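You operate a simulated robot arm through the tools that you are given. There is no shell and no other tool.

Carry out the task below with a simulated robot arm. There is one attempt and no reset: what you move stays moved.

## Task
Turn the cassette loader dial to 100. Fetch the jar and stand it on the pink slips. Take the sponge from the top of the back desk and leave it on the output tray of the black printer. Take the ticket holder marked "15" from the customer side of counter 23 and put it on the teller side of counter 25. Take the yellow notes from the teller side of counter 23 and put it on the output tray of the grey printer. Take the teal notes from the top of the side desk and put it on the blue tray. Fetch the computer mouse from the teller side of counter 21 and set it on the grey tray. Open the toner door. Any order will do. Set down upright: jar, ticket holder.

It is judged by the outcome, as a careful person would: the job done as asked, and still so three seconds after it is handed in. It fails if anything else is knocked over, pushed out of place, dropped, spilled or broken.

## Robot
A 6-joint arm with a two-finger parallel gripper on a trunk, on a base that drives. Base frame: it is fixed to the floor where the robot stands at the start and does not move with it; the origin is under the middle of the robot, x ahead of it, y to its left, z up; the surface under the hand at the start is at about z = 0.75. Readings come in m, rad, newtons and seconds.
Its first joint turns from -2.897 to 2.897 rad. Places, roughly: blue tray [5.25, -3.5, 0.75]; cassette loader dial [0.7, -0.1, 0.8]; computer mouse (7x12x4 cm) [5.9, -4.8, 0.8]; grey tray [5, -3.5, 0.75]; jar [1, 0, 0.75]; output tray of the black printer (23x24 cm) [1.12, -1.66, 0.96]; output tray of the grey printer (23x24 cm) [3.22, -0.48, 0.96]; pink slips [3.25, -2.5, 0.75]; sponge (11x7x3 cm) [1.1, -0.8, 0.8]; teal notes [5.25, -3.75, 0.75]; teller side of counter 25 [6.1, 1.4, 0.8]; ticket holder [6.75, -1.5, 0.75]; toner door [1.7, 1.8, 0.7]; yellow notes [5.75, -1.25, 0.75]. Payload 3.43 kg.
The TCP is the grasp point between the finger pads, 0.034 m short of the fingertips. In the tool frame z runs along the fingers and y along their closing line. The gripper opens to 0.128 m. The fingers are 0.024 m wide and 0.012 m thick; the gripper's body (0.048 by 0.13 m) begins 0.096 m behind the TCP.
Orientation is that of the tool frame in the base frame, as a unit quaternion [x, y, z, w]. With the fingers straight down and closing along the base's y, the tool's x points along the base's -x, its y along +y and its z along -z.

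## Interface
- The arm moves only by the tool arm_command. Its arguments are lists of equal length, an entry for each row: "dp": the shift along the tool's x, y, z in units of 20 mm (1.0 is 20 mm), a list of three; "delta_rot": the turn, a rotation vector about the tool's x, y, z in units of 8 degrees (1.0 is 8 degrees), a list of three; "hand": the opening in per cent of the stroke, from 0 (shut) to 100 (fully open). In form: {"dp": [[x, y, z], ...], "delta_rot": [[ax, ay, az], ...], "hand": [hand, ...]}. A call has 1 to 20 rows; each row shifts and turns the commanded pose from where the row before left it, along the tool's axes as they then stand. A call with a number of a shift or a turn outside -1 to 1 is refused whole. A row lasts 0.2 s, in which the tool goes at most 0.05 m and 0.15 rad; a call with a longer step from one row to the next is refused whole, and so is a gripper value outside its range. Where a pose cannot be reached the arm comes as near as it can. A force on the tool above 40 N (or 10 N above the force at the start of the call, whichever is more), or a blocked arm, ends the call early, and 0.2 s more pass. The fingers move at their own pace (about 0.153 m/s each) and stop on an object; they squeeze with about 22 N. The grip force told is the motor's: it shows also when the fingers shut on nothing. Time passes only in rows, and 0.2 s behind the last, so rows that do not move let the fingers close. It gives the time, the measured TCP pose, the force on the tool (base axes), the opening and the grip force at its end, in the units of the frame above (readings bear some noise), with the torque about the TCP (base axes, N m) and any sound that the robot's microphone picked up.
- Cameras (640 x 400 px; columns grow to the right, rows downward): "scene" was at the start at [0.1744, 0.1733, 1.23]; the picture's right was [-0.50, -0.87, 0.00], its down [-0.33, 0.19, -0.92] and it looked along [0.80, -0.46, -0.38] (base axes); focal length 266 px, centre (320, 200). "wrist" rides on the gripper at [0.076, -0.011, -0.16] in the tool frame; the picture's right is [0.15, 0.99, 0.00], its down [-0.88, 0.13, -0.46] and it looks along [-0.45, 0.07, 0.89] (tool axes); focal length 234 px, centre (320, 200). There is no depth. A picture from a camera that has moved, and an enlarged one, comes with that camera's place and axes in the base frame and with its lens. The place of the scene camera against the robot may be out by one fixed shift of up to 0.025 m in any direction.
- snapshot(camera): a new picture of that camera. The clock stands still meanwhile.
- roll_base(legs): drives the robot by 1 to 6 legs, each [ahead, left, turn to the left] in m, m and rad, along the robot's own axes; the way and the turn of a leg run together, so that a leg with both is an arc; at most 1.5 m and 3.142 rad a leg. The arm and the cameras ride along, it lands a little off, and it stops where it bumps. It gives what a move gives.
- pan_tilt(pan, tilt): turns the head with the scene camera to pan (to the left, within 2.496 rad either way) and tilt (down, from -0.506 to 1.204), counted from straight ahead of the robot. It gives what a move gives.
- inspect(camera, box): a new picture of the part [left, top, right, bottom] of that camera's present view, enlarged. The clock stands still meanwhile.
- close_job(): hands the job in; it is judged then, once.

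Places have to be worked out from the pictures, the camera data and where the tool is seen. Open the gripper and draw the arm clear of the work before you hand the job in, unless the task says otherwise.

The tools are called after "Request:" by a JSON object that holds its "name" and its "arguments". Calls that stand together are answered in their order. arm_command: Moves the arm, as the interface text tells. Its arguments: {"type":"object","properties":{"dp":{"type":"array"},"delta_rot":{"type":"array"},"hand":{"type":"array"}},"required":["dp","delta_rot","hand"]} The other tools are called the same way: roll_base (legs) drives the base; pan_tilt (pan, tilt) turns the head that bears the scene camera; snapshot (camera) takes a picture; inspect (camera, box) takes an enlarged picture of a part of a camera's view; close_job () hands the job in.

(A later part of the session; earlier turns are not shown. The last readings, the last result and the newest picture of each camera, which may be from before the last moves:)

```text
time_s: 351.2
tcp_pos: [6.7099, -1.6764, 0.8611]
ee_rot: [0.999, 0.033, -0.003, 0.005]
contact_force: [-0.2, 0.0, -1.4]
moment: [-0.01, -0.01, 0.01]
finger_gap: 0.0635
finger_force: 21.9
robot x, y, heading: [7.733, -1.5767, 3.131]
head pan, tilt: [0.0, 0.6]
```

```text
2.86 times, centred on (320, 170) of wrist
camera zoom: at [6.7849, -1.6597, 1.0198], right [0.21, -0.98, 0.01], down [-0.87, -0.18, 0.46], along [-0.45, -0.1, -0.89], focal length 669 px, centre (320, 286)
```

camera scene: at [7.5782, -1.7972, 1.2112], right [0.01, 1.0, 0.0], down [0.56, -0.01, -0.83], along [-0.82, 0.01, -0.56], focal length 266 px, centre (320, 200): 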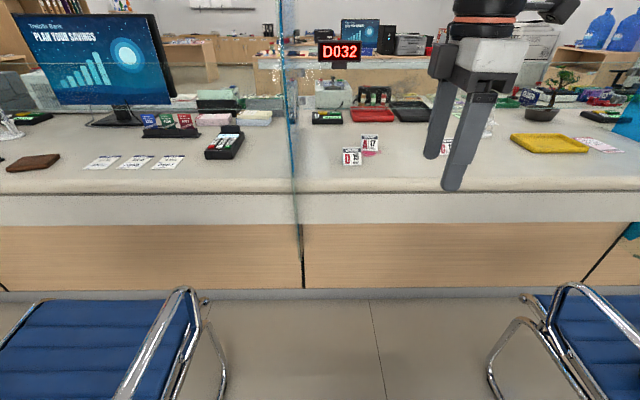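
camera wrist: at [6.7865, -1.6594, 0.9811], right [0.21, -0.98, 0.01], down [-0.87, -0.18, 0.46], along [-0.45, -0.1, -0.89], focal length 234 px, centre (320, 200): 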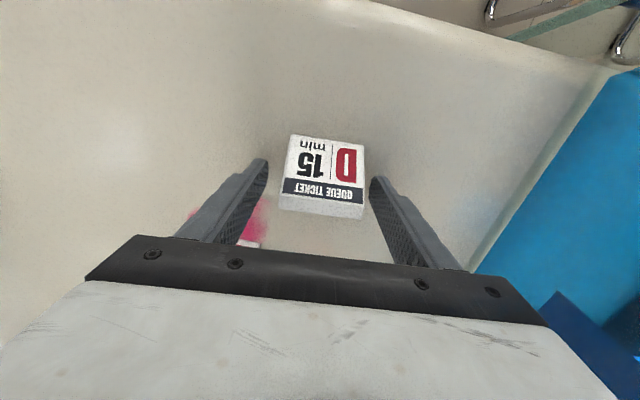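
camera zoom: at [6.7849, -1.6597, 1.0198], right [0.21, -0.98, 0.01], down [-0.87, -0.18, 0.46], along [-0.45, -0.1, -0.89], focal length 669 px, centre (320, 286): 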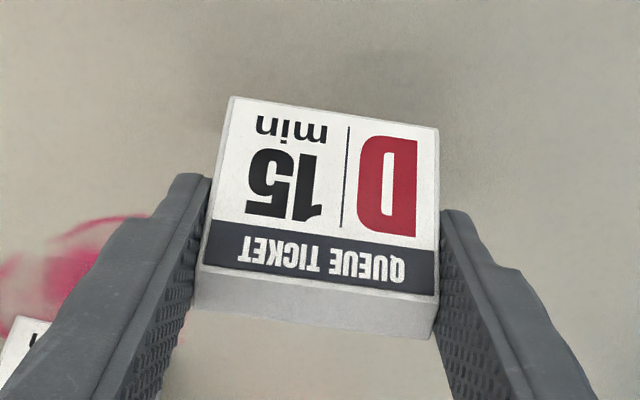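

I have the ticket holder marked 15 (held at 0.0635 m, upright). I raise it, draw it back over the counter edge, then back out of the gap.

Request:
{"name": "arm_command", "arguments": {"dp": [[0, 0, -1], [0, 0, -1], [0, 0, -1], [0, 0, -1], [0, 0, -1], [0, 0, -1], [0, 0, -1], [0, 0, -1], [0, 0, -1], [1, -0.06, 0], [1, -0.06, 0], [1, -0.06, 0], [1, -0.06, 0], [1, -0.06, 0], [1, -0.06, 0], [1, -0.06, 0], [1, -0.06, 0], [1, -0.06, 0], [1, -0.06, 0], [1, -0.06, 0]], "delta_rot": [[0, 0, 0], [0, 0, 0], [0, 0, 0], [0, 0, 0], [0, 0, 0], [0, 0, 0], [0, 0, 0], [0, 0, 0], [0, 0, 0], [0, 0, 0], [0, 0, 0], [0, 0, 0], [0, 0, 0], [0, 0, 0], [0, 0, 0], [0, 0, 0], [0, 0, 0], [0, 0, 0], [0, 0, 0], [0, 0, 0]], "hand": [0, 0, 0, 0, 0, 0, 0, 0, 0, 0, 0, 0, 0, 0, 0, 0, 0, 0, 0, 0]}}

Request:
{"name": "arm_command", "arguments": {"dp": [[1, -0.06, 0], [1, -0.06, 0], [1, -0.06, 0], [1, -0.06, 0], [1, -0.06, 0], [1, -0.06, 0], [1, -0.06, 0], [1, -0.06, 0], [1, -0.06, 0], [1, -0.06, 0], [1, -0.06, 0], [0, 0, 0]], "delta_rot": [[0, 0, 0], [0, 0, 0], [0, 0, 0], [0, 0, 0], [0, 0, 0], [0, 0, 0], [0, 0, 0], [0, 0, 0], [0, 0, 0], [0, 0, 0], [0, 0, 0], [0, 0, 0]], "hand": [0, 0, 0, 0, 0, 0, 0, 0, 0, 0, 0, 0]}}

Request:
{"name": "roll_base", "arguments": {"legs": [[-0.4, 0, 0], [0, 1.1, 0]]}}

Request:
{"name": "snapshot", "arguments": {"camera": "scene"}}

```text
time_s: 355.4
tcp_pos: [6.9314, -1.6457, 1.0384]
ee_rot: [0.999, 0.032, -0.001, 0.005]
contact_force: [-0.5, -0.6, -1.7]
moment: [-0.02, -0.04, 0.01]
finger_gap: 0.0633
finger_force: 21.9
robot x, y, heading: [7.7329, -1.5796, 3.128]
head pan, tilt: [0.0, 0.6]
```

```text
time_s: 358.0
tcp_pos: [7.1509, -1.6214, 1.038]
ee_rot: [0.999, 0.032, -0.003, 0.004]
contact_force: [-0.7, -1.3, -1.0]
moment: [0.01, 0.0, -0.02]
finger_gap: 0.0637
finger_force: 22.1
robot x, y, heading: [7.7361, -1.5746, 3.13]
head pan, tilt: [0.0, 0.6]
```

```text
time_s: 365.7
tcp_pos: [7.5361, -2.7368, 1.0372]
ee_rot: [0.999, 0.037, -0.003, 0.006]
contact_force: [-0.3, 0.5, -1.0]
moment: [-0.01, 0.0, 0.01]
finger_gap: 0.0634
finger_force: 21.9
robot x, y, heading: [8.1229, -2.6878, -3.143]
head pan, tilt: [0.0, 0.6]
```

```text
taken
camera scene: at [7.9662, -2.91, 1.2112], right [0.0, 1.0, 0.0], down [0.56, 0.0, -0.83], along [-0.83, 0.0, -0.56], focal length 266 px, centre (320, 200)
```

scene: 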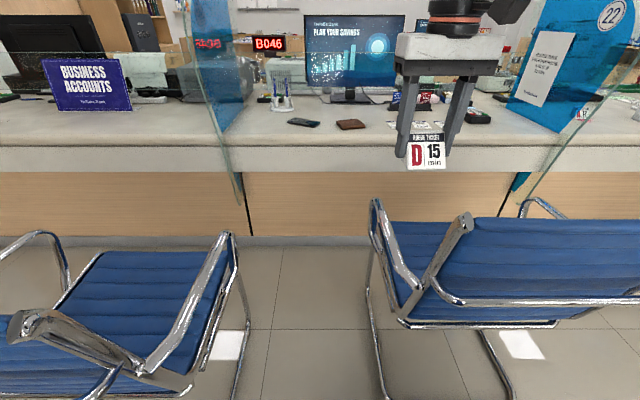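

Back in the lane. I back off another 0.17 m from the chairs, turn left to face −y and drive down to the passage.

Request:
{"name": "roll_base", "arguments": {"legs": [[-0.17, 0, 0], [0, 0, 1.572], [1.5, 0, 0], [1.45, 0, 0]]}}

Request:
{"name": "pan_tilt", "arguments": {"pan": -1.3, "tilt": 0.3}}

Request:
{"name": "snapshot", "arguments": {"camera": "scene"}}

```text
time_s: 384.8
tcp_pos: [8.3517, -6.2037, 1.0374]
ee_rot: [0.681, 0.733, 0.001, 0.006]
contact_force: [-0.9, 0.0, -0.5]
moment: [-0.02, 0.05, 0.02]
finger_gap: 0.0636
finger_force: 21.7
robot x, y, heading: [8.302, -5.6189, -1.57]
head pan, tilt: [0.0, 0.6]
```

```text
time_s: 386.2
tcp_pos: [8.3516, -6.2047, 1.0386]
ee_rot: [0.681, 0.732, 0.001, 0.005]
contact_force: [0.8, 0.0, -0.8]
moment: [-0.01, 0.03, 0.0]
finger_gap: 0.0635
finger_force: 22.2
robot x, y, heading: [8.3004, -5.6206, -1.566]
head pan, tilt: [-1.3, 0.3]
```

```text
taken
camera scene: at [8.4476, -5.7254, 1.2386], right [-0.27, 0.96, 0.0], down [0.29, 0.08, -0.96], along [-0.92, -0.25, -0.3], focal length 266 px, centre (320, 200)
```

scene: 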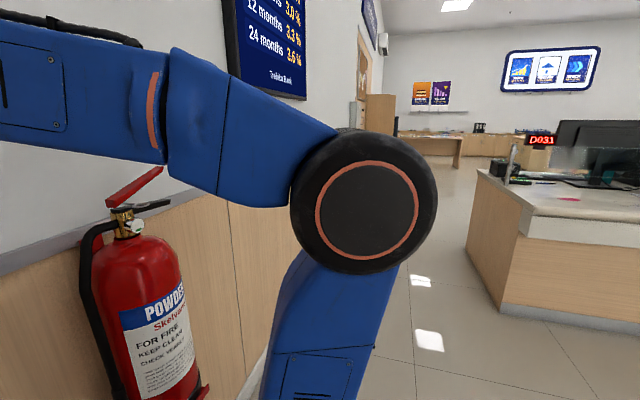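

The hand is close to the wall and a fire extinguisher is near it, so I first back up 0.4 m, then turn right to face −x, and only then line up with the passage.

Request:
{"name": "roll_base", "arguments": {"legs": [[-0.4, 0, 0], [0, 0, -1.572]]}}

Request:
{"name": "pan_tilt", "arguments": {"pan": 0.0, "tilt": 0.4}}

Request:
{"name": "snapshot", "arguments": {"camera": "scene"}}

```text
time_s: 392.6
tcp_pos: [7.7201, -5.2578, 1.0369]
ee_rot: [1.0, 0.027, -0.003, 0.005]
contact_force: [-0.6, 0.8, 0.5]
moment: [0.0, -0.03, -0.01]
finger_gap: 0.0635
finger_force: 21.9
robot x, y, heading: [8.303, -5.2199, 3.126]
head pan, tilt: [-1.3, 0.3]
```

```text
time_s: 394.0
tcp_pos: [7.7193, -5.2574, 1.0386]
ee_rot: [1.0, 0.027, -0.003, 0.005]
contact_force: [-0.9, -0.1, -0.6]
moment: [0.02, 0.02, -0.01]
finger_gap: 0.0634
finger_force: 22.4
robot x, y, heading: [8.3056, -5.2185, 3.12]
head pan, tilt: [0.0, 0.4]
```

```text
taken
camera scene: at [8.1419, -5.4381, 1.2294], right [0.02, 1.0, 0.0], down [0.39, -0.01, -0.92], along [-0.92, 0.02, -0.39], focal length 266 px, centre (320, 200)
```

scene: 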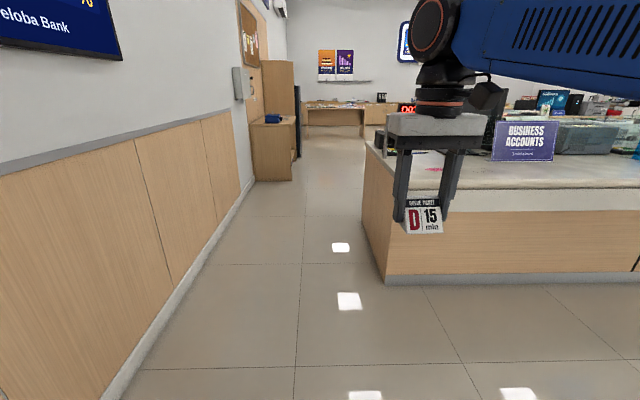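

Clear. I line up with the passage and drive through, then swing up toward the teller aisle.

Request:
{"name": "roll_base", "arguments": {"legs": [[0, 0, 0.018], [0, 0.44, 0], [1.5, 0, 0], [1.5, 0, 0], [0.7, -0.45, 0], [0, 0, -1.571]]}}

Request:
{"name": "pan_tilt", "arguments": {"pan": 0.2, "tilt": 0.4}}

Request:
{"name": "snapshot", "arguments": {"camera": "scene"}}

```text
time_s: 396.9
tcp_pos: [7.7145, -5.6794, 1.0378]
ee_rot: [0.999, 0.038, -0.001, 0.005]
contact_force: [-0.2, -0.3, -0.4]
moment: [0.0, 0.04, 0.02]
finger_gap: 0.0635
finger_force: 21.8
robot x, y, heading: [8.2988, -5.628, 3.138]
head pan, tilt: [0.0, 0.4]
stopped in leg 2: the robot was blocked; the commanded pose is now the measured one
```

```text
time_s: 397.7
tcp_pos: [7.7148, -5.6779, 1.0381]
ee_rot: [0.999, 0.037, -0.002, 0.004]
contact_force: [0.5, -0.4, -0.3]
moment: [0.0, -0.03, -0.04]
finger_gap: 0.0637
finger_force: 21.7
robot x, y, heading: [8.2994, -5.6323, 3.144]
head pan, tilt: [0.201, 0.4]
```

```text
taken
camera scene: at [8.1427, -5.8701, 1.2294], right [-0.2, 0.98, 0.0], down [0.38, 0.08, -0.92], along [-0.9, -0.18, -0.39], focal length 266 px, centre (320, 200)
```

scene: 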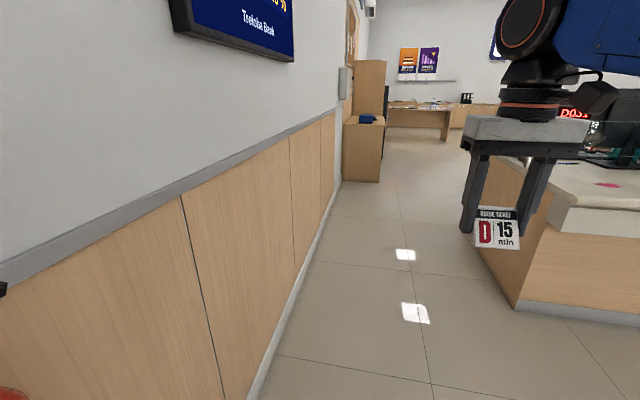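

The strafe was blocked at y ≈ −5.63; I look back-left, where the cleaning trolley stands.

Request:
{"name": "pan_tilt", "arguments": {"pan": 2.3, "tilt": 0.7}}

Request:
{"name": "snapshot", "arguments": {"camera": "scene"}}

Request:
{"name": "pan_tilt", "arguments": {"pan": 1.4, "tilt": 0.8}}

Request:
{"name": "snapshot", "arguments": {"camera": "scene"}}

```text
time_s: 399.7
tcp_pos: [7.715, -5.6783, 1.0377]
ee_rot: [0.999, 0.036, -0.002, 0.006]
contact_force: [0.0, 0.2, -1.1]
moment: [-0.01, 0.01, 0.0]
finger_gap: 0.0633
finger_force: 22.1
robot x, y, heading: [8.304, -5.6303, 3.138]
head pan, tilt: [2.3, 0.7]
```

```text
taken
camera scene: at [8.2901, -5.9152, 1.2025], right [-0.75, -0.67, 0.0], down [-0.43, 0.48, -0.77], along [0.51, -0.57, -0.64], focal length 266 px, centre (320, 200)
```

scene: 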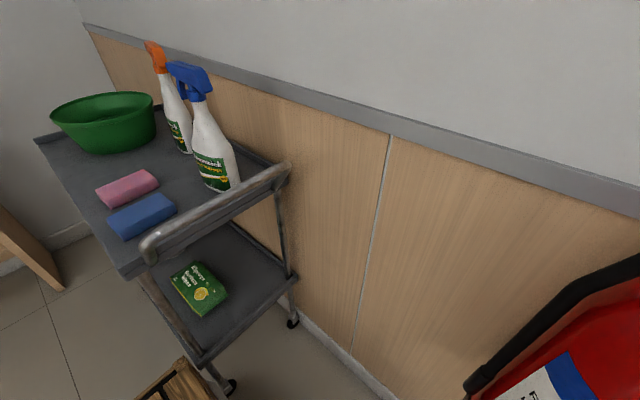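

```text
time_s: 400.9
tcp_pos: [7.7159, -5.6781, 1.0376]
ee_rot: [0.999, 0.036, -0.003, 0.005]
contact_force: [0.0, 0.2, -0.7]
moment: [0.03, -0.02, 0.01]
finger_gap: 0.0635
finger_force: 22.2
robot x, y, heading: [8.2988, -5.6308, 3.14]
head pan, tilt: [1.4, 0.799]
```

```text
taken
camera scene: at [8.2198, -5.9313, 1.1943], right [-0.99, 0.17, 0.0], down [0.12, 0.71, -0.7], along [-0.12, -0.69, -0.72], focal length 266 px, centre (320, 200)
```

scene: 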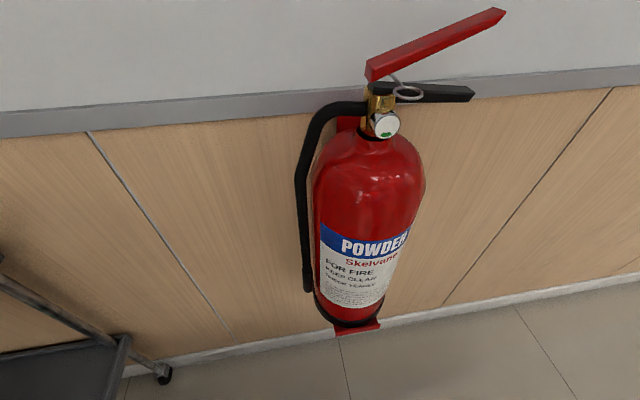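

The rear corner just touched the trolley's front leg; the trolley's wheels measure at the same places as before, so it has not moved. I drive straight ahead, away from it, through the passage at y ≈ −5.63.

Request:
{"name": "roll_base", "arguments": {"legs": [[1.5, 0, 0], [1.5, 0, 0], [0.7, -0.45, 0], [0, 0, -1.571]]}}

Request:
{"name": "pan_tilt", "arguments": {"pan": 0.0, "tilt": 0.4}}

Request:
{"name": "snapshot", "arguments": {"camera": "scene"}}

```text
time_s: 423.2
tcp_pos: [4.58, -4.4987, 1.0381]
ee_rot: [0.718, -0.696, -0.006, 0.001]
contact_force: [-1.1, -0.2, -1.1]
moment: [-0.01, -0.01, 0.04]
finger_gap: 0.0633
finger_force: 22.2
robot x, y, heading: [4.5992, -5.0867, 1.529]
head pan, tilt: [1.4, 0.799]
```

```text
time_s: 424.8
tcp_pos: [4.5798, -4.4989, 1.0388]
ee_rot: [0.718, -0.696, -0.006, 0.002]
contact_force: [-0.3, 0.0, 0.2]
moment: [0.02, 0.0, 0.0]
finger_gap: 0.0635
finger_force: 22.2
robot x, y, heading: [4.6033, -5.0853, 1.529]
head pan, tilt: [0.0, 0.4]
```

```text
taken
camera scene: at [4.4044, -4.9039, 1.2294], right [1.0, -0.04, 0.0], down [-0.02, -0.39, -0.92], along [0.04, 0.92, -0.39], focal length 266 px, centre (320, 200)
```

scene: 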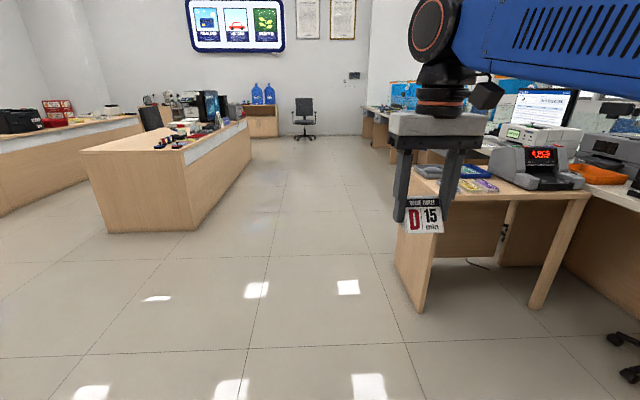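

The teller aisle is clear. I straighten up and drive north to about y 0.7 to look at counter 25.

Request:
{"name": "roll_base", "arguments": {"legs": [[0, 0, 0.042], [1.5, 0.15, 0], [1.5, 0, 0], [1.5, 0, 0], [1.2, 0, 0]]}}

Request:
{"name": "pan_tilt", "arguments": {"pan": -1.0, "tilt": 0.4}}

Request:
{"name": "snapshot", "arguments": {"camera": "scene"}}

Request:
{"name": "pan_tilt", "arguments": {"pan": -0.3, "tilt": 0.4}}

Request:
{"name": "snapshot", "arguments": {"camera": "scene"}}

```text
refused: leg 2 is longer than a leg can be; nothing moved
```

```text
time_s: 426.0
tcp_pos: [4.58, -4.499, 1.0384]
ee_rot: [0.718, -0.696, -0.005, 0.002]
contact_force: [-0.3, -0.8, -0.4]
moment: [0.02, 0.03, -0.01]
finger_gap: 0.0634
finger_force: 22.1
robot x, y, heading: [4.6058, -5.0852, 1.523]
head pan, tilt: [-1.0, 0.4]
```

```text
taken
camera scene: at [4.4805, -4.9497, 1.2294], right [0.5, -0.86, 0.0], down [-0.34, -0.2, -0.92], along [0.8, 0.46, -0.39], focal length 266 px, centre (320, 200)
```

scene: 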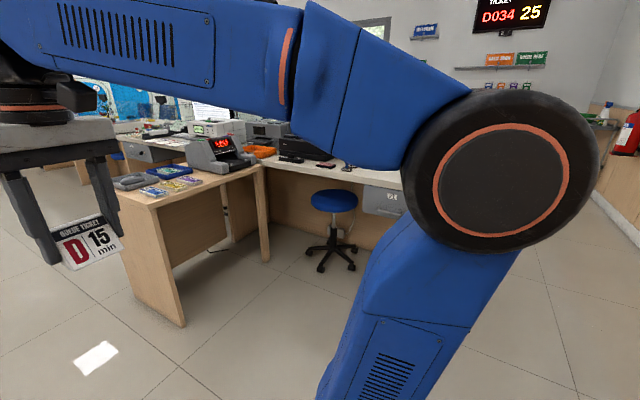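

```text
time_s: 427.1
tcp_pos: [4.5794, -4.4985, 1.0381]
ee_rot: [0.718, -0.696, -0.005, 0.001]
contact_force: [-0.1, -0.5, -1.2]
moment: [-0.02, 0.0, -0.02]
finger_gap: 0.0637
finger_force: 21.7
robot x, y, heading: [4.6028, -5.0819, 1.527]
head pan, tilt: [-0.3, 0.4]
```

```text
taken
camera scene: at [4.4317, -4.9092, 1.2294], right [0.94, -0.34, 0.0], down [-0.13, -0.37, -0.92], along [0.31, 0.87, -0.39], focal length 266 px, centre (320, 200)
```

scene: 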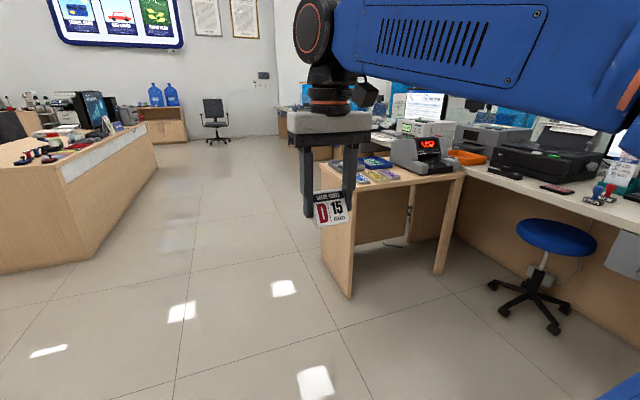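

The drive was refused because one leg exceeded 1.5 m; I repeat it with a shorter diagonal leg.

Request:
{"name": "roll_base", "arguments": {"legs": [[0, 0, 0.044], [1.4, 0.2, 0], [1.5, 0, 0], [1.5, 0, 0], [1.3, 0, 0]]}}

Request:
{"name": "pan_tilt", "arguments": {"pan": -1.0, "tilt": 0.4}}

Request:
{"name": "snapshot", "arguments": {"camera": "scene"}}

Request:
{"name": "pan_tilt", "arguments": {"pan": -0.3, "tilt": 0.4}}

Request:
{"name": "snapshot", "arguments": {"camera": "scene"}}

```text
time_s: 454.9
tcp_pos: [4.4721, 1.2324, 1.0378]
ee_rot: [0.726, -0.687, -0.005, 0.002]
contact_force: [-0.2, 0.3, -0.5]
moment: [-0.03, 0.01, -0.02]
finger_gap: 0.0633
finger_force: 21.7
robot x, y, heading: [4.5062, 0.6448, 1.553]
head pan, tilt: [-0.3, 0.4]
```

```text
time_s: 455.9
tcp_pos: [4.4717, 1.2321, 1.0386]
ee_rot: [0.726, -0.687, -0.005, 0.002]
contact_force: [0.2, 0.3, -0.8]
moment: [0.01, 0.0, -0.02]
finger_gap: 0.0637
finger_force: 22.1
robot x, y, heading: [4.5108, 0.6448, 1.553]
head pan, tilt: [-1.0, 0.4]
```

```text
taken
camera scene: at [4.3829, 0.7779, 1.2294], right [0.52, -0.85, 0.0], down [-0.33, -0.2, -0.92], along [0.78, 0.48, -0.39], focal length 266 px, centre (320, 200)
```

scene: 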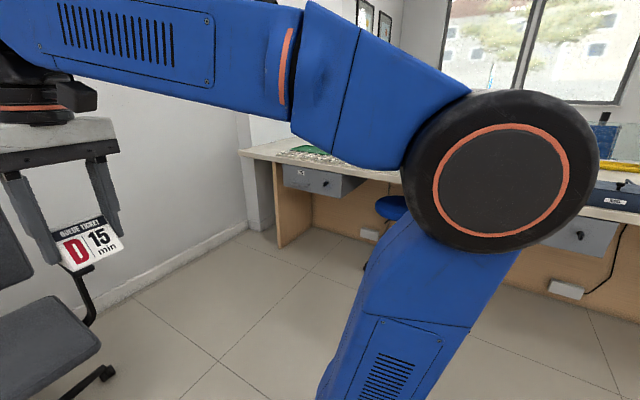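

```text
time_s: 457.0
tcp_pos: [4.4726, 1.2316, 1.0379]
ee_rot: [0.727, -0.687, -0.007, 0.002]
contact_force: [0.2, 0.1, -1.3]
moment: [-0.01, -0.02, 0.03]
finger_gap: 0.0634
finger_force: 22.3
robot x, y, heading: [4.5086, 0.6461, 1.556]
head pan, tilt: [-0.3, 0.4]
```

```text
taken
camera scene: at [4.3332, 0.8172, 1.2294], right [0.95, -0.32, 0.0], down [-0.12, -0.37, -0.92], along [0.29, 0.87, -0.39], focal length 266 px, centre (320, 200)
```

scene: 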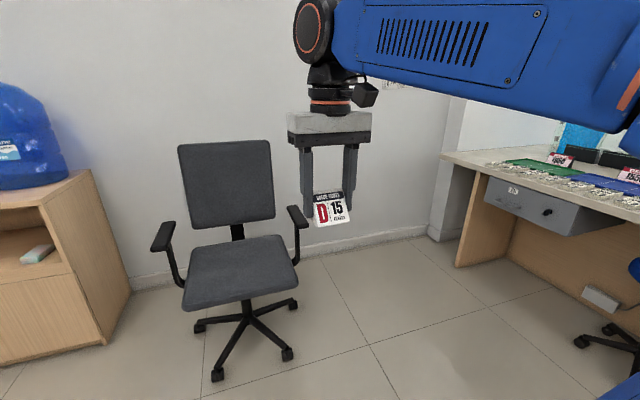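

I turn right to face counter 25 and look at its teller side.

Request:
{"name": "roll_base", "arguments": {"legs": [[0, 0, -1.556], [0.2, 0.5, 0]]}}

Request:
{"name": "pan_tilt", "arguments": {"pan": 0.1, "tilt": 0.4}}

Request:
{"name": "snapshot", "arguments": {"camera": "scene"}}

Request:
{"name": "inspect", "arguments": {"camera": "scene", "box": [160, 120, 420, 280]}}

```text
time_s: 463.9
tcp_pos: [5.2983, 1.183, 1.0386]
ee_rot: [-0.036, 0.999, 0.006, 0.003]
contact_force: [0.4, -0.3, -0.6]
moment: [-0.02, 0.0, -0.01]
finger_gap: 0.0635
finger_force: 21.9
robot x, y, heading: [4.7107, 1.1351, -0.005]
head pan, tilt: [-0.3, 0.4]
```

```text
time_s: 464.8
tcp_pos: [5.2973, 1.1846, 1.0377]
ee_rot: [-0.035, 0.999, 0.005, 0.003]
contact_force: [-0.3, -0.4, -1.0]
moment: [-0.02, -0.04, 0.0]
finger_gap: 0.0636
finger_force: 21.9
robot x, y, heading: [4.7082, 1.1369, -0.002]
head pan, tilt: [0.099, 0.4]
```

```text
taken
camera scene: at [4.8988, 1.3654, 1.2294], right [0.1, -1.0, 0.0], down [-0.39, -0.04, -0.92], along [0.92, 0.09, -0.39], focal length 266 px, centre (320, 200)
```

scene: 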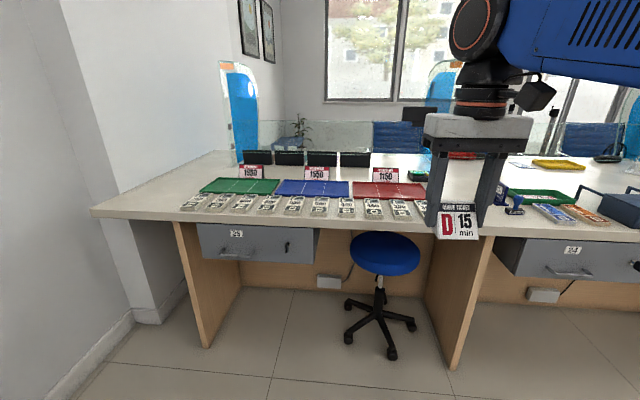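

```text
2.46 times, centred on (290, 200) of scene
camera zoom: at [4.8988, 1.3654, 1.2294], right [0.1, -1.0, 0.0], down [-0.39, -0.04, -0.92], along [0.92, 0.09, -0.39], focal length 656 px, centre (394, 200)
```

zoom: 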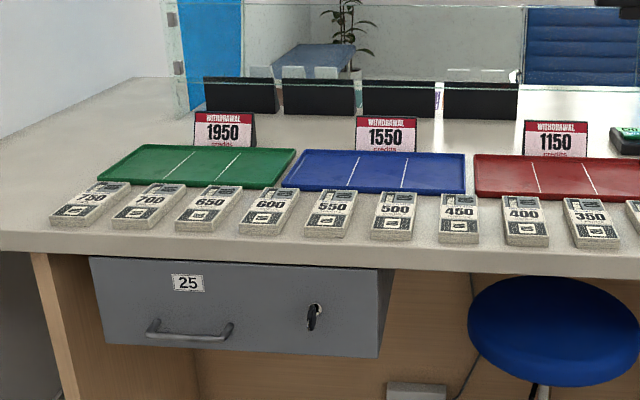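

Counter 25 has bundles along its edge, three trays, and price cards behind them at x ≈ 6.25, y ≈ 1.88, 1.51, 1.15, with free counter between the cards. I drive closer to set D 15 down in the free gap near [6.27, 1.33].

Request:
{"name": "roll_base", "arguments": {"legs": [[0.48, 0.27, 0]]}}

Request:
{"name": "pan_tilt", "arguments": {"pan": 0.0, "tilt": 0.55}}

Request:
{"name": "snapshot", "arguments": {"camera": "scene"}}

Request:
{"name": "snapshot", "arguments": {"camera": "wrist"}}

```text
time_s: 467.9
tcp_pos: [5.7696, 1.4636, 1.0376]
ee_rot: [-0.041, 0.999, 0.006, 0.002]
contact_force: [0.1, 0.3, 0.0]
moment: [-0.02, 0.0, 0.01]
finger_gap: 0.0635
finger_force: 22.1
robot x, y, heading: [5.1861, 1.411, 0.002]
head pan, tilt: [0.099, 0.4]
```

```text
time_s: 468.6
tcp_pos: [5.7695, 1.4638, 1.0385]
ee_rot: [-0.041, 0.999, 0.004, 0.002]
contact_force: [-0.6, 0.0, -1.0]
moment: [0.01, -0.02, -0.03]
finger_gap: 0.0636
finger_force: 21.9
robot x, y, heading: [5.1842, 1.4117, 0.005]
head pan, tilt: [0.0, 0.55]
```

```text
taken
camera scene: at [5.367, 1.6319, 1.2157], right [0.01, -1.0, 0.0], down [-0.52, 0.0, -0.85], along [0.85, 0.01, -0.52], focal length 266 px, centre (320, 200)
```

scene: 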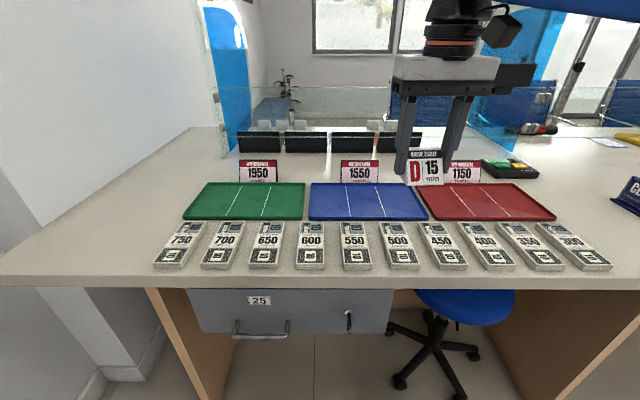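

```text
taken
camera wrist: at [5.6925, 1.4435, 1.1968], right [-0.23, 0.97, 0.01], down [0.86, 0.2, 0.46], along [0.45, 0.11, -0.89], focal length 234 px, centre (320, 200)
```

wrist: 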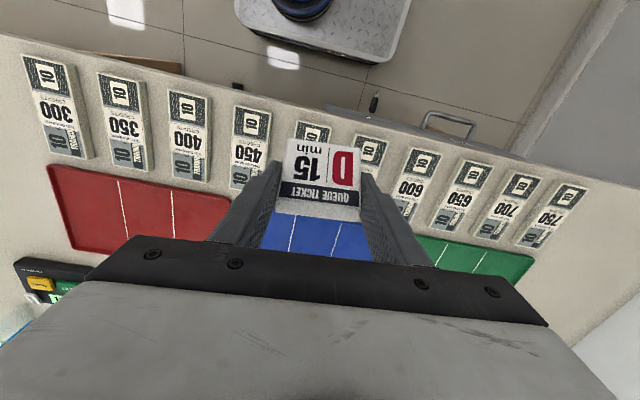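

There is free counter behind and between the 1550 and 1150 cards (y ≈ 1.19–1.43, x ≈ 6.2–6.45). I straighten the yaw, shift to y ≈ 1.31 and move in at z ≈ 0.96, stopping short for a look.

Request:
{"name": "arm_command", "arguments": {"dp": [[0, 0, 0], [-1, -0.96, 0.3], [-1, -0.96, 0.3], [-1, -0.96, 0.3], [-1, -0.96, 0.3], [-1, -0.96, 0.3], [-1, -0.96, 0.3], [-1, -0.96, 0.3], [-1, -0.96, 0.3], [-1, 0, 0.3], [-1, 0, 0.3], [-1, 0, 0.3], [-1, 0, 0.3], [-1, 0, 0.3], [-1, 0, 0.2], [-1, 0, 0], [-1, 0, 0], [0, 0, 0]], "delta_rot": [[0, 0, 0.59], [0, 0, 0], [0, 0, 0], [0, 0, 0], [0, 0, 0], [0, 0, 0], [0, 0, 0], [0, 0, 0], [0, 0, 0], [0, 0, 0], [0, 0, 0], [0, 0, 0], [0, 0, 0], [0, 0, 0], [0, 0, 0], [0, 0, 0], [0, 0, 0], [0, 0, 0]], "hand": [0, 0, 0, 0, 0, 0, 0, 0, 0, 0, 0, 0, 0, 0, 0, 0, 0, 0]}}

Request:
{"name": "snapshot", "arguments": {"camera": "scene"}}

Request:
{"name": "snapshot", "arguments": {"camera": "wrist"}}

```text
time_s: 472.4
tcp_pos: [6.0895, 1.3106, 0.9567]
ee_rot: [0.0, 1.0, 0.005, 0.003]
contact_force: [0.6, -0.4, -1.6]
moment: [-0.01, 0.0, 0.03]
finger_gap: 0.0636
finger_force: 22.2
robot x, y, heading: [5.1857, 1.4094, 0.007]
head pan, tilt: [0.0, 0.55]
```

```text
taken
camera scene: at [5.367, 1.6318, 1.2157], right [0.01, -1.0, 0.0], down [-0.52, 0.0, -0.85], along [0.85, 0.01, -0.52], focal length 266 px, centre (320, 200)
```

scene: 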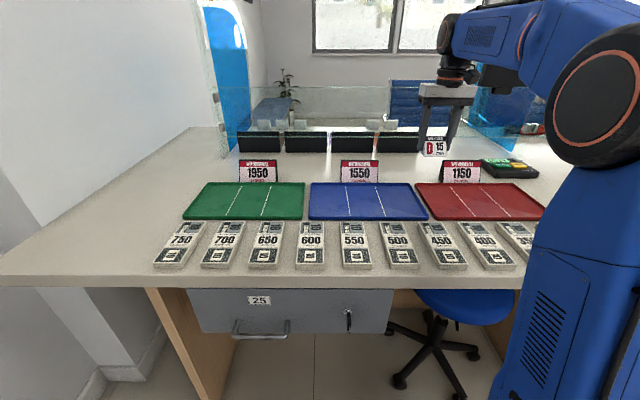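

```text
taken
camera wrist: at [6.0119, 1.2967, 1.1156], right [-0.15, 0.99, 0.01], down [0.88, 0.13, 0.46], along [0.45, 0.08, -0.89], focal length 234 px, centre (320, 200)
```

wrist: 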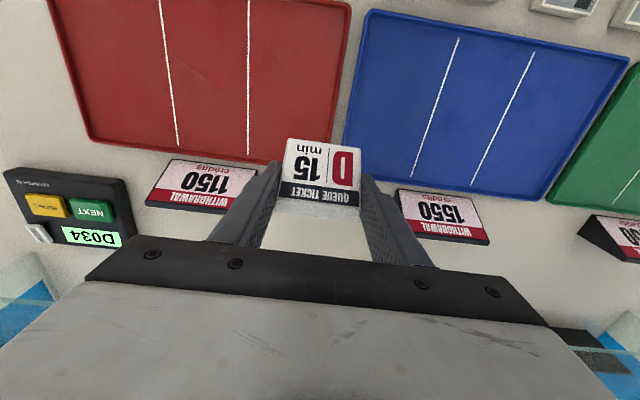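

The gap between the 1150 and 1550 cards is y 1.227–1.450. I move on to [6.26, 1.333] at this height, then lower to just above the counter (z ≈ 0.78).

Request:
{"name": "arm_command", "arguments": {"dp": [[-1, 0.2, 0], [-1, 0.2, 0], [-1, 0.2, 0], [-1, 0.2, 0], [-1, 0.2, 0], [-1, 0.1, 0], [-1, 0, 0], [-1, 0, 0], [-0.5, 0, 0], [0, 0, 1], [0, 0, 1], [0, 0, 1], [0, 0, 1], [0, 0, 1], [0, 0, 0.8], [0, 0, 0]], "delta_rot": [[0, 0, 0], [0, 0, 0], [0, 0, 0], [0, 0, 0], [0, 0, 0], [0, 0, 0], [0, 0, 0], [0, 0, 0], [0, 0, 0], [0, 0, 0], [0, 0, 0], [0, 0, 0], [0, 0, 0], [0, 0, 0], [0, 0, 0], [0, 0, 0]], "hand": [0, 0, 0, 0, 0, 0, 0, 0, 0, 0, 0, 0, 0, 0, 0, 0]}}

Request:
{"name": "snapshot", "arguments": {"camera": "wrist"}}

Request:
{"name": "inspect", "arguments": {"camera": "scene", "box": [340, 90, 540, 215]}}

```text
time_s: 475.8
tcp_pos: [6.2614, 1.3351, 0.8407]
ee_rot: [0.0, 1.0, 0.005, 0.003]
contact_force: [0.0, -0.1, -0.7]
moment: [0.04, 0.01, 0.0]
finger_gap: 0.0636
finger_force: 21.6
robot x, y, heading: [5.1869, 1.4124, 0.008]
head pan, tilt: [0.0, 0.55]
```

```text
taken
camera wrist: at [6.1829, 1.3198, 1.0001], right [-0.15, 0.99, 0.01], down [0.88, 0.13, 0.46], along [0.46, 0.08, -0.89], focal length 234 px, centre (320, 200)
```

wrist: 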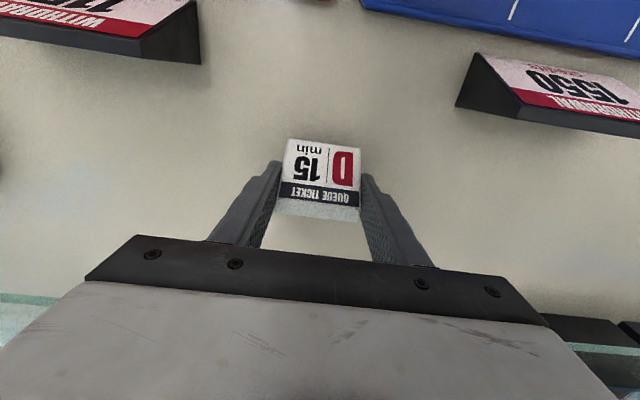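

```text
3.20 times, centred on (440, 152) of scene
camera zoom: at [5.3671, 1.6318, 1.2157], right [0.01, -1.0, 0.0], down [-0.52, 0.0, -0.85], along [0.85, 0.01, -0.52], focal length 852 px, centre (-64, 352)
```

zoom: 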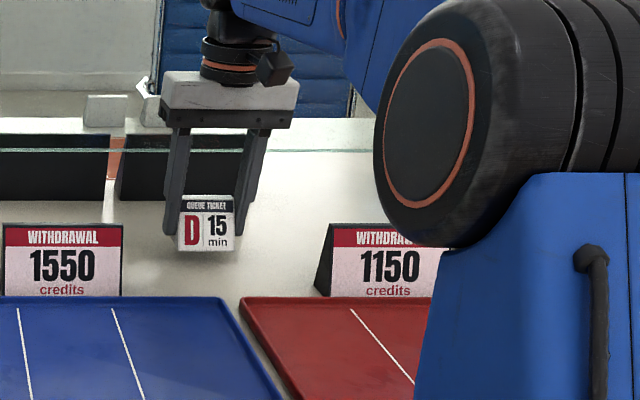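

D 15 hangs about 2 cm above free counter. I lower it in small steps until it stands.

Request:
{"name": "arm_command", "arguments": {"dp": [[0, 0, 0.5], [0, 0, 0.25], [0, 0, 0]], "delta_rot": [[0, 0, 0], [0, 0, 0], [0, 0, 0]], "hand": [0, 0, 0]}}

Request:
{"name": "arm_command", "arguments": {"dp": [[0, 0, 0.1], [0, 0, 0.1], [0, 0, 0]], "delta_rot": [[0, 0, 0], [0, 0, 0], [0, 0, 0]], "hand": [0, 0, 0]}}

```text
time_s: 476.6
tcp_pos: [6.2614, 1.3339, 0.8258]
ee_rot: [0.0, 1.0, 0.005, 0.002]
contact_force: [0.3, -1.0, -1.0]
moment: [-0.01, -0.02, -0.02]
finger_gap: 0.0634
finger_force: 22.3
robot x, y, heading: [5.186, 1.4096, 0.006]
head pan, tilt: [0.0, 0.55]
```

```text
time_s: 477.4
tcp_pos: [6.2609, 1.3345, 0.823]
ee_rot: [0.001, 1.0, 0.004, 0.003]
contact_force: [0.8, 0.1, 3.9]
moment: [-0.13, -0.05, 0.02]
finger_gap: 0.0639
finger_force: 21.8
robot x, y, heading: [5.1861, 1.4123, 0.006]
head pan, tilt: [0.0, 0.55]
```

It has just touched (4 N). I press a further millimetre, open a little and rise straight up.

Request:
{"name": "arm_command", "arguments": {"dp": [[0, 0, 0.05], [0, 0, 0], [0, 0, 0], [0, 0, 0], [0, 0, 0], [0, 0, -0.4], [0, 0, -1], [0, 0, -1], [0, 0, -1], [0, 0, -1], [0, 0, -1], [0, 0, -1], [0, 0, 0]], "delta_rot": [[0, 0, 0], [0, 0, 0], [0, 0, 0], [0, 0, 0], [0, 0, 0], [0, 0, 0], [0, 0, 0], [0, 0, 0], [0, 0, 0], [0, 0, 0], [0, 0, 0], [0, 0, 0], [0, 0, 0]], "hand": [0, 0, 68, 68, 68, 68, 68, 68, 68, 68, 68, 68, 68]}}

Request:
{"name": "snapshot", "arguments": {"camera": "wrist"}}

Request:
{"name": "inspect", "arguments": {"camera": "scene", "box": [340, 90, 540, 215]}}

```text
time_s: 480.2
tcp_pos: [6.2595, 1.3329, 0.9486]
ee_rot: [0.0, 1.0, 0.005, 0.002]
contact_force: [0.3, -0.3, 0.5]
moment: [0.03, -0.01, -0.01]
finger_gap: 0.0873
finger_force: 0.0
robot x, y, heading: [5.1834, 1.4093, 0.005]
head pan, tilt: [0.0, 0.55]
```

```text
taken
camera wrist: at [6.1823, 1.3181, 1.1082], right [-0.15, 0.99, 0.01], down [0.88, 0.13, 0.46], along [0.46, 0.08, -0.89], focal length 234 px, centre (320, 200)
```

wrist: 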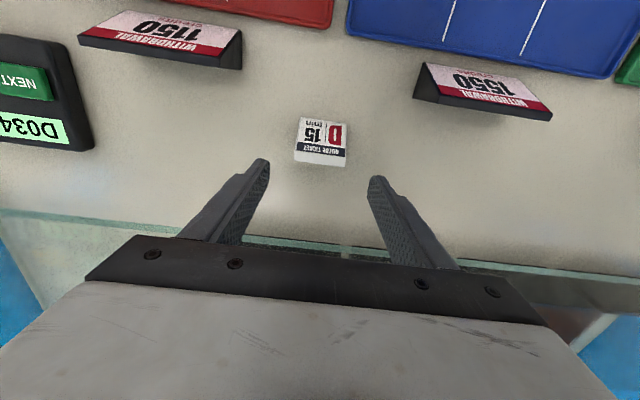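

```text
3.20 times, centred on (440, 152) of scene
camera zoom: at [5.367, 1.6318, 1.2157], right [0.01, -1.0, 0.0], down [-0.52, 0.0, -0.85], along [0.85, 0.01, -0.52], focal length 852 px, centre (-64, 352)
```

zoom: 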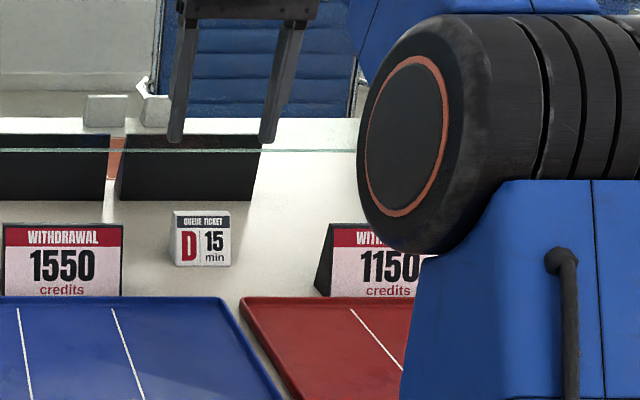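

D 15 stands upright on the teller side of counter 25. I raise and draw back the hand, back off from the counter and strafe along to counter 23 for the yellow notes.

Request:
{"name": "arm_command", "arguments": {"dp": [[0, 0, -1], [0, 0, -1], [0, 0, -1], [1, 0, -0.5], [1, 0, -0.5], [1, 0, -0.5], [1, 0, 0], [1, 0, 0], [1, 0, 0], [1, 0, 0], [1, 0, 0], [1, 0, 0], [1, 0, 0], [1, 0, 0], [1, 0, 0], [1, 0, 0], [1, 0, 0], [1, 0, 0], [1, 0, 0], [1, 0, 0]], "delta_rot": [[0, 0, 0], [0, 0, 0], [0, 0, 0], [0, 0, 0], [0, 0, 0], [0, 0, 0], [0, 0, 0], [0, 0, 0], [0, 0, 0], [0, 0, 0], [0, 0, 0], [0, 0, 0], [0, 0, 0], [0, 0, 0], [0, 0, 0], [0, 0, 0], [0, 0, 0], [0, 0, 0], [0, 0, 0], [0, 0, 0]], "hand": [68, 68, 68, 68, 68, 68, 68, 68, 68, 68, 68, 68, 68, 68, 68, 68, 68, 68, 68, 68]}}

Request:
{"name": "arm_command", "arguments": {"dp": [[1, 0, 0], [1, 0, 0], [1, 0, 0], [1, 0, 0], [1, 0, 0], [1, 0, 0]], "delta_rot": [[0, 0, 0], [0, 0, 0], [0, 0, 0], [0, 0, 0], [0, 0, 0], [0, 0, 0]], "hand": [68, 68, 68, 68, 68, 68]}}

Request:
{"name": "roll_base", "arguments": {"legs": [[-0.4, 0, 0], [0, -1.5, 0], [0, -1.1, 0]]}}

Request:
{"name": "pan_tilt", "arguments": {"pan": 0.0, "tilt": 0.4}}

Request:
{"name": "snapshot", "arguments": {"camera": "scene"}}

```text
time_s: 484.4
tcp_pos: [5.9193, 1.3327, 1.0375]
ee_rot: [0.0, 1.0, 0.005, 0.002]
contact_force: [-0.1, -0.2, -0.3]
moment: [0.0, 0.01, -0.01]
finger_gap: 0.0872
finger_force: 0.1
robot x, y, heading: [5.1852, 1.4113, 0.006]
head pan, tilt: [0.0, 0.55]
```

```text
time_s: 485.8
tcp_pos: [5.8007, 1.3316, 1.0371]
ee_rot: [0.0, 1.0, 0.005, 0.001]
contact_force: [0.5, -0.7, 0.5]
moment: [0.04, 0.04, 0.0]
finger_gap: 0.0873
finger_force: 0.0
robot x, y, heading: [5.185, 1.4088, 0.009]
head pan, tilt: [0.0, 0.55]
```

```text
time_s: 500.5
tcp_pos: [5.4425, -1.2553, 1.0373]
ee_rot: [-0.004, 1.0, 0.006, 0.002]
contact_force: [0.1, 0.4, 0.4]
moment: [0.01, 0.0, -0.02]
finger_gap: 0.0871
finger_force: 0.0
robot x, y, heading: [4.8266, -1.1832, 0.023]
head pan, tilt: [0.0, 0.55]
```

```text
time_s: 501.2
tcp_pos: [5.4425, -1.256, 1.0375]
ee_rot: [-0.005, 1.0, 0.005, 0.001]
contact_force: [0.5, -0.4, -0.4]
moment: [-0.01, 0.03, 0.01]
finger_gap: 0.0869
finger_force: 0.1
robot x, y, heading: [4.8247, -1.1833, 0.019]
head pan, tilt: [0.0, 0.4]
```

```text
taken
camera scene: at [5.0093, -0.9592, 1.2293], right [0.02, -1.0, 0.0], down [-0.39, -0.01, -0.92], along [0.92, 0.02, -0.39], focal length 266 px, centre (320, 200)
```

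scene: 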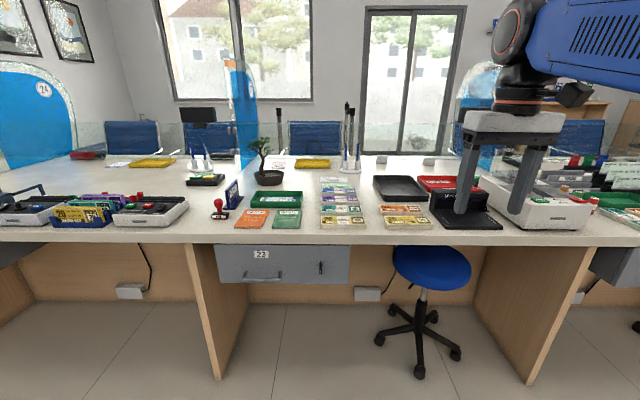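

Counter 23 is ahead. I enlarge the view to find the yellow notes.

Request:
{"name": "inspect", "arguments": {"camera": "scene", "box": [200, 150, 460, 240]}}

Request:
{"name": "inspect", "arguments": {"camera": "scene", "box": [300, 160, 450, 240]}}

Request:
{"name": "snapshot", "arguments": {"camera": "wrist"}}

```text
2.46 times, centred on (330, 195) of scene
camera zoom: at [5.0093, -0.9592, 1.2293], right [0.02, -1.0, 0.0], down [-0.39, -0.01, -0.92], along [0.92, 0.02, -0.39], focal length 656 px, centre (295, 212)
```

zoom: 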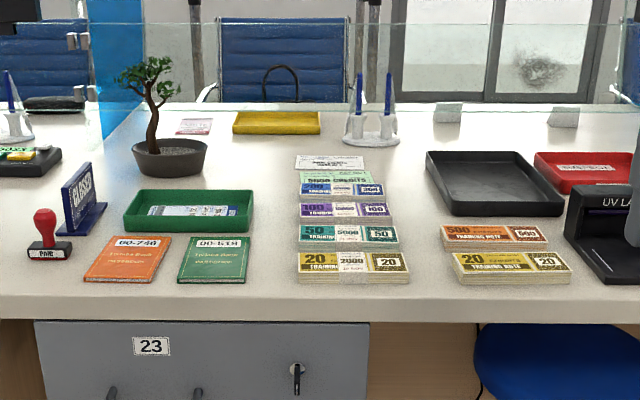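

```text
4.27 times, centred on (375, 200) of scene
camera zoom: at [5.0093, -0.9592, 1.2293], right [0.02, -1.0, 0.0], down [-0.39, -0.01, -0.92], along [0.92, 0.02, -0.39], focal length 1137 px, centre (85, 200)
```

zoom: 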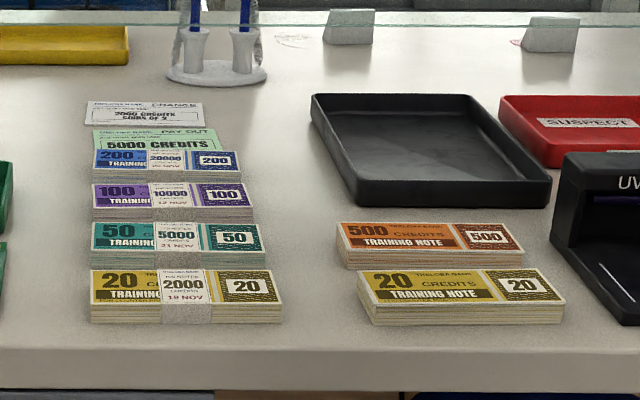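

```text
taken
camera wrist: at [5.3644, -1.2708, 1.1968], right [-0.16, 0.99, 0.01], down [0.88, 0.13, 0.46], along [0.45, 0.08, -0.89], focal length 234 px, centre (320, 200)
```

wrist: 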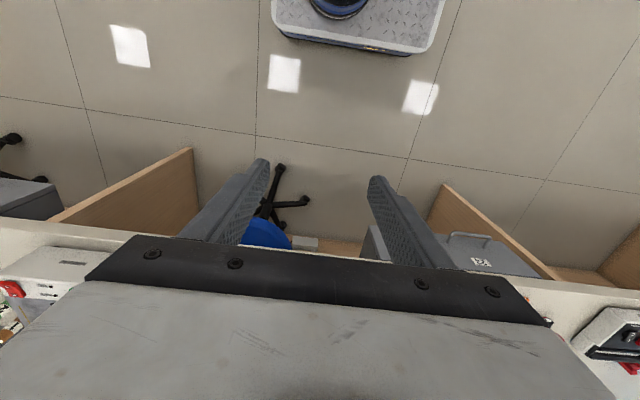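

Two yellow "20" bundles are visible; the loose one on the right lies at about [5.81, −1.25], matching the place given (the strapped one on the left belongs at y ≈ −1.02). I drive 0.25 m nearer and look with the wrist camera.

Request:
{"name": "roll_base", "arguments": {"legs": [[0.25, 0, -0.02]]}}

Request:
{"name": "snapshot", "arguments": {"camera": "wrist"}}

Request:
{"name": "pan_tilt", "arguments": {"pan": -0.2, "tilt": 0.6}}

Request:
{"name": "snapshot", "arguments": {"camera": "scene"}}

```text
time_s: 503.0
tcp_pos: [5.6956, -1.2651, 1.0369]
ee_rot: [0.005, 1.0, 0.005, 0.003]
contact_force: [-0.4, -0.5, -0.2]
moment: [0.01, -0.01, -0.03]
finger_gap: 0.0869
finger_force: 0.0
robot x, y, heading: [5.0771, -1.1805, 0.0]
head pan, tilt: [0.0, 0.4]
```

```text
taken
camera wrist: at [5.6165, -1.2793, 1.1968], right [-0.14, 0.99, 0.01], down [0.88, 0.12, 0.46], along [0.46, 0.07, -0.89], focal length 234 px, centre (320, 200)
```

wrist: 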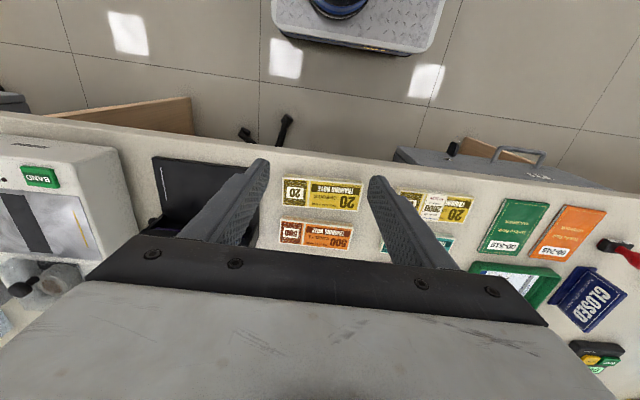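

```text
time_s: 503.8
tcp_pos: [5.6947, -1.2659, 1.038]
ee_rot: [0.005, 1.0, 0.005, 0.002]
contact_force: [1.0, -0.1, 1.1]
moment: [0.03, -0.01, -0.01]
finger_gap: 0.087
finger_force: 0.0
robot x, y, heading: [5.0818, -1.1769, 0.0]
head pan, tilt: [-0.201, 0.6]
```

```text
taken
camera scene: at [5.2613, -0.9782, 1.2112], right [-0.2, -0.98, 0.0], down [-0.55, 0.11, -0.83], along [0.81, -0.17, -0.56], focal length 266 px, centre (320, 200)
```

scene: 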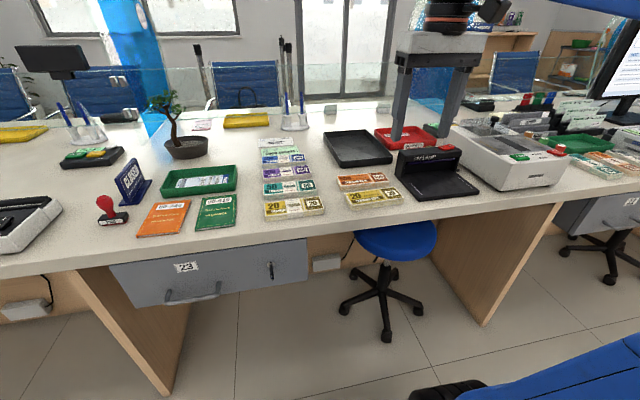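

The loose yellow bundle shows between the fingers. I enlarge the wrist view to measure it and its neighbours.

Request:
{"name": "inspect", "arguments": {"camera": "wrist", "box": [240, 150, 420, 260]}}

```text
3.56 times, centred on (330, 205) of wrist
camera zoom: at [5.6165, -1.2793, 1.1968], right [-0.14, 0.99, 0.01], down [0.88, 0.12, 0.46], along [0.46, 0.07, -0.89], focal length 833 px, centre (284, 182)
```

zoom: 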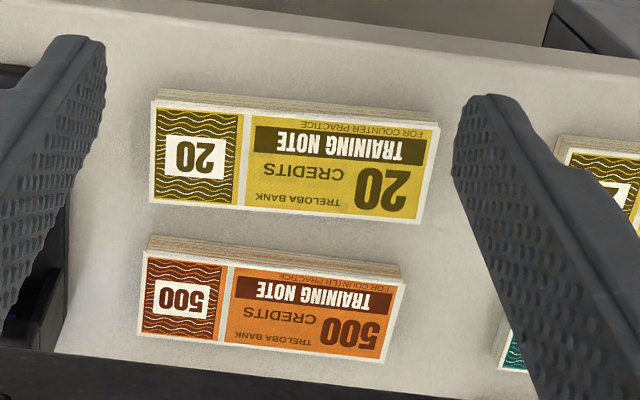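

Yellow bundle: centre [5.8105, −1.246], about 0.146 × 0.058 m, yaw 2.7°; orange begins at x 5.878. I move above it and turn the hand to close along x.

Request:
{"name": "arm_command", "arguments": {"dp": [[-0.97, 0.17, 0], [-0.97, 0.17, 0], [-0.97, 0.17, 0], [-0.97, 0.17, 0], [-0.97, 0.17, 0], [-0.97, 0.17, 0], [0, 0, 0], [0, 0, 0], [0, 0, 0], [0, 0, 0], [0, 0, 0], [0, 0, 0], [0, 0, 0], [0, 0, 0], [0, 0, 0], [0, 0, 0], [0, 0, 0], [0, 0, 0], [0, 0, 0]], "delta_rot": [[0, 0, 0], [0, 0, 0], [0, 0, 0], [0, 0, 0], [0, 0, 0], [0, 0, 0], [0, 0, -1], [0, 0, -1], [0, 0, -1], [0, 0, -1], [0, 0, -1], [0, 0, -1], [0, 0, -1], [0, 0, -1], [0, 0, -1], [0, 0, -1], [0, 0, -1], [0, 0, -0.52], [0, 0, 0]], "hand": [64, 64, 64, 64, 64, 64, 64, 64, 64, 64, 64, 64, 64, 64, 64, 64, 64, 64, 64]}}

Request:
{"name": "arm_command", "arguments": {"dp": [[0, 0, 1], [0, 0, 1], [0, 0, 1], [0, 0, 1], [0, 0, 1], [0, 0, 1], [0, 0, 0]], "delta_rot": [[0, 0, 0], [0, 0, 0], [0, 0, 0], [0, 0, 0], [0, 0, 0], [0, 0, 0], [0, 0, 0]], "hand": [64, 64, 64, 64, 64, 64, 64]}}

Request:
{"name": "snapshot", "arguments": {"camera": "wrist"}}

Request:
{"name": "snapshot", "arguments": {"camera": "scene"}}

```text
time_s: 507.8
tcp_pos: [5.8119, -1.2469, 1.0391]
ee_rot: [0.718, -0.696, -0.002, -0.005]
contact_force: [-0.2, 0.4, 0.0]
moment: [0.01, 0.02, -0.02]
finger_gap: 0.082
finger_force: 0.2
robot x, y, heading: [5.0814, -1.1811, 0.0]
head pan, tilt: [-0.201, 0.6]
```

```text
time_s: 509.4
tcp_pos: [5.8118, -1.2446, 0.9185]
ee_rot: [0.717, -0.697, -0.001, -0.006]
contact_force: [-0.3, 0.8, -0.5]
moment: [0.01, 0.02, 0.01]
finger_gap: 0.0817
finger_force: 0.2
robot x, y, heading: [5.0786, -1.1763, -0.001]
head pan, tilt: [-0.201, 0.6]
```

```text
taken
camera wrist: at [5.8233, -1.3234, 1.077], right [-0.98, -0.17, -0.01], down [-0.16, 0.87, 0.46], along [-0.07, 0.46, -0.89], focal length 234 px, centre (320, 200)
```

wrist: 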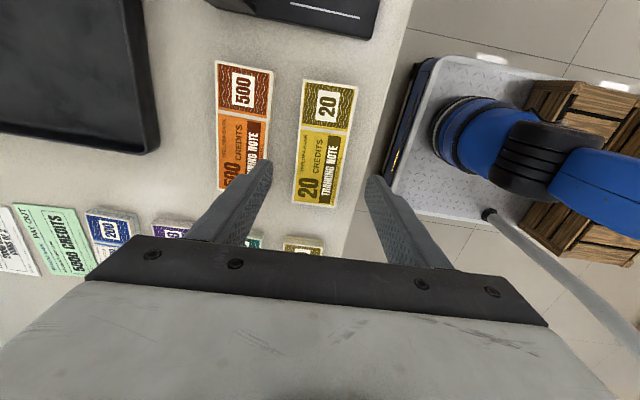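

```text
taken
camera scene: at [5.2613, -0.9782, 1.2112], right [-0.2, -0.98, 0.0], down [-0.55, 0.11, -0.83], along [0.81, -0.17, -0.57], focal length 266 px, centre (320, 200)
```

scene: 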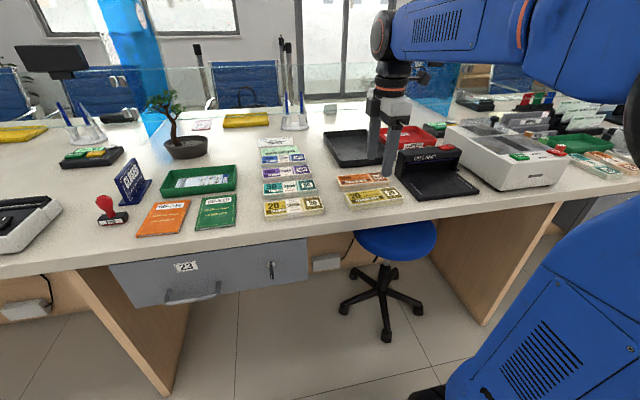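

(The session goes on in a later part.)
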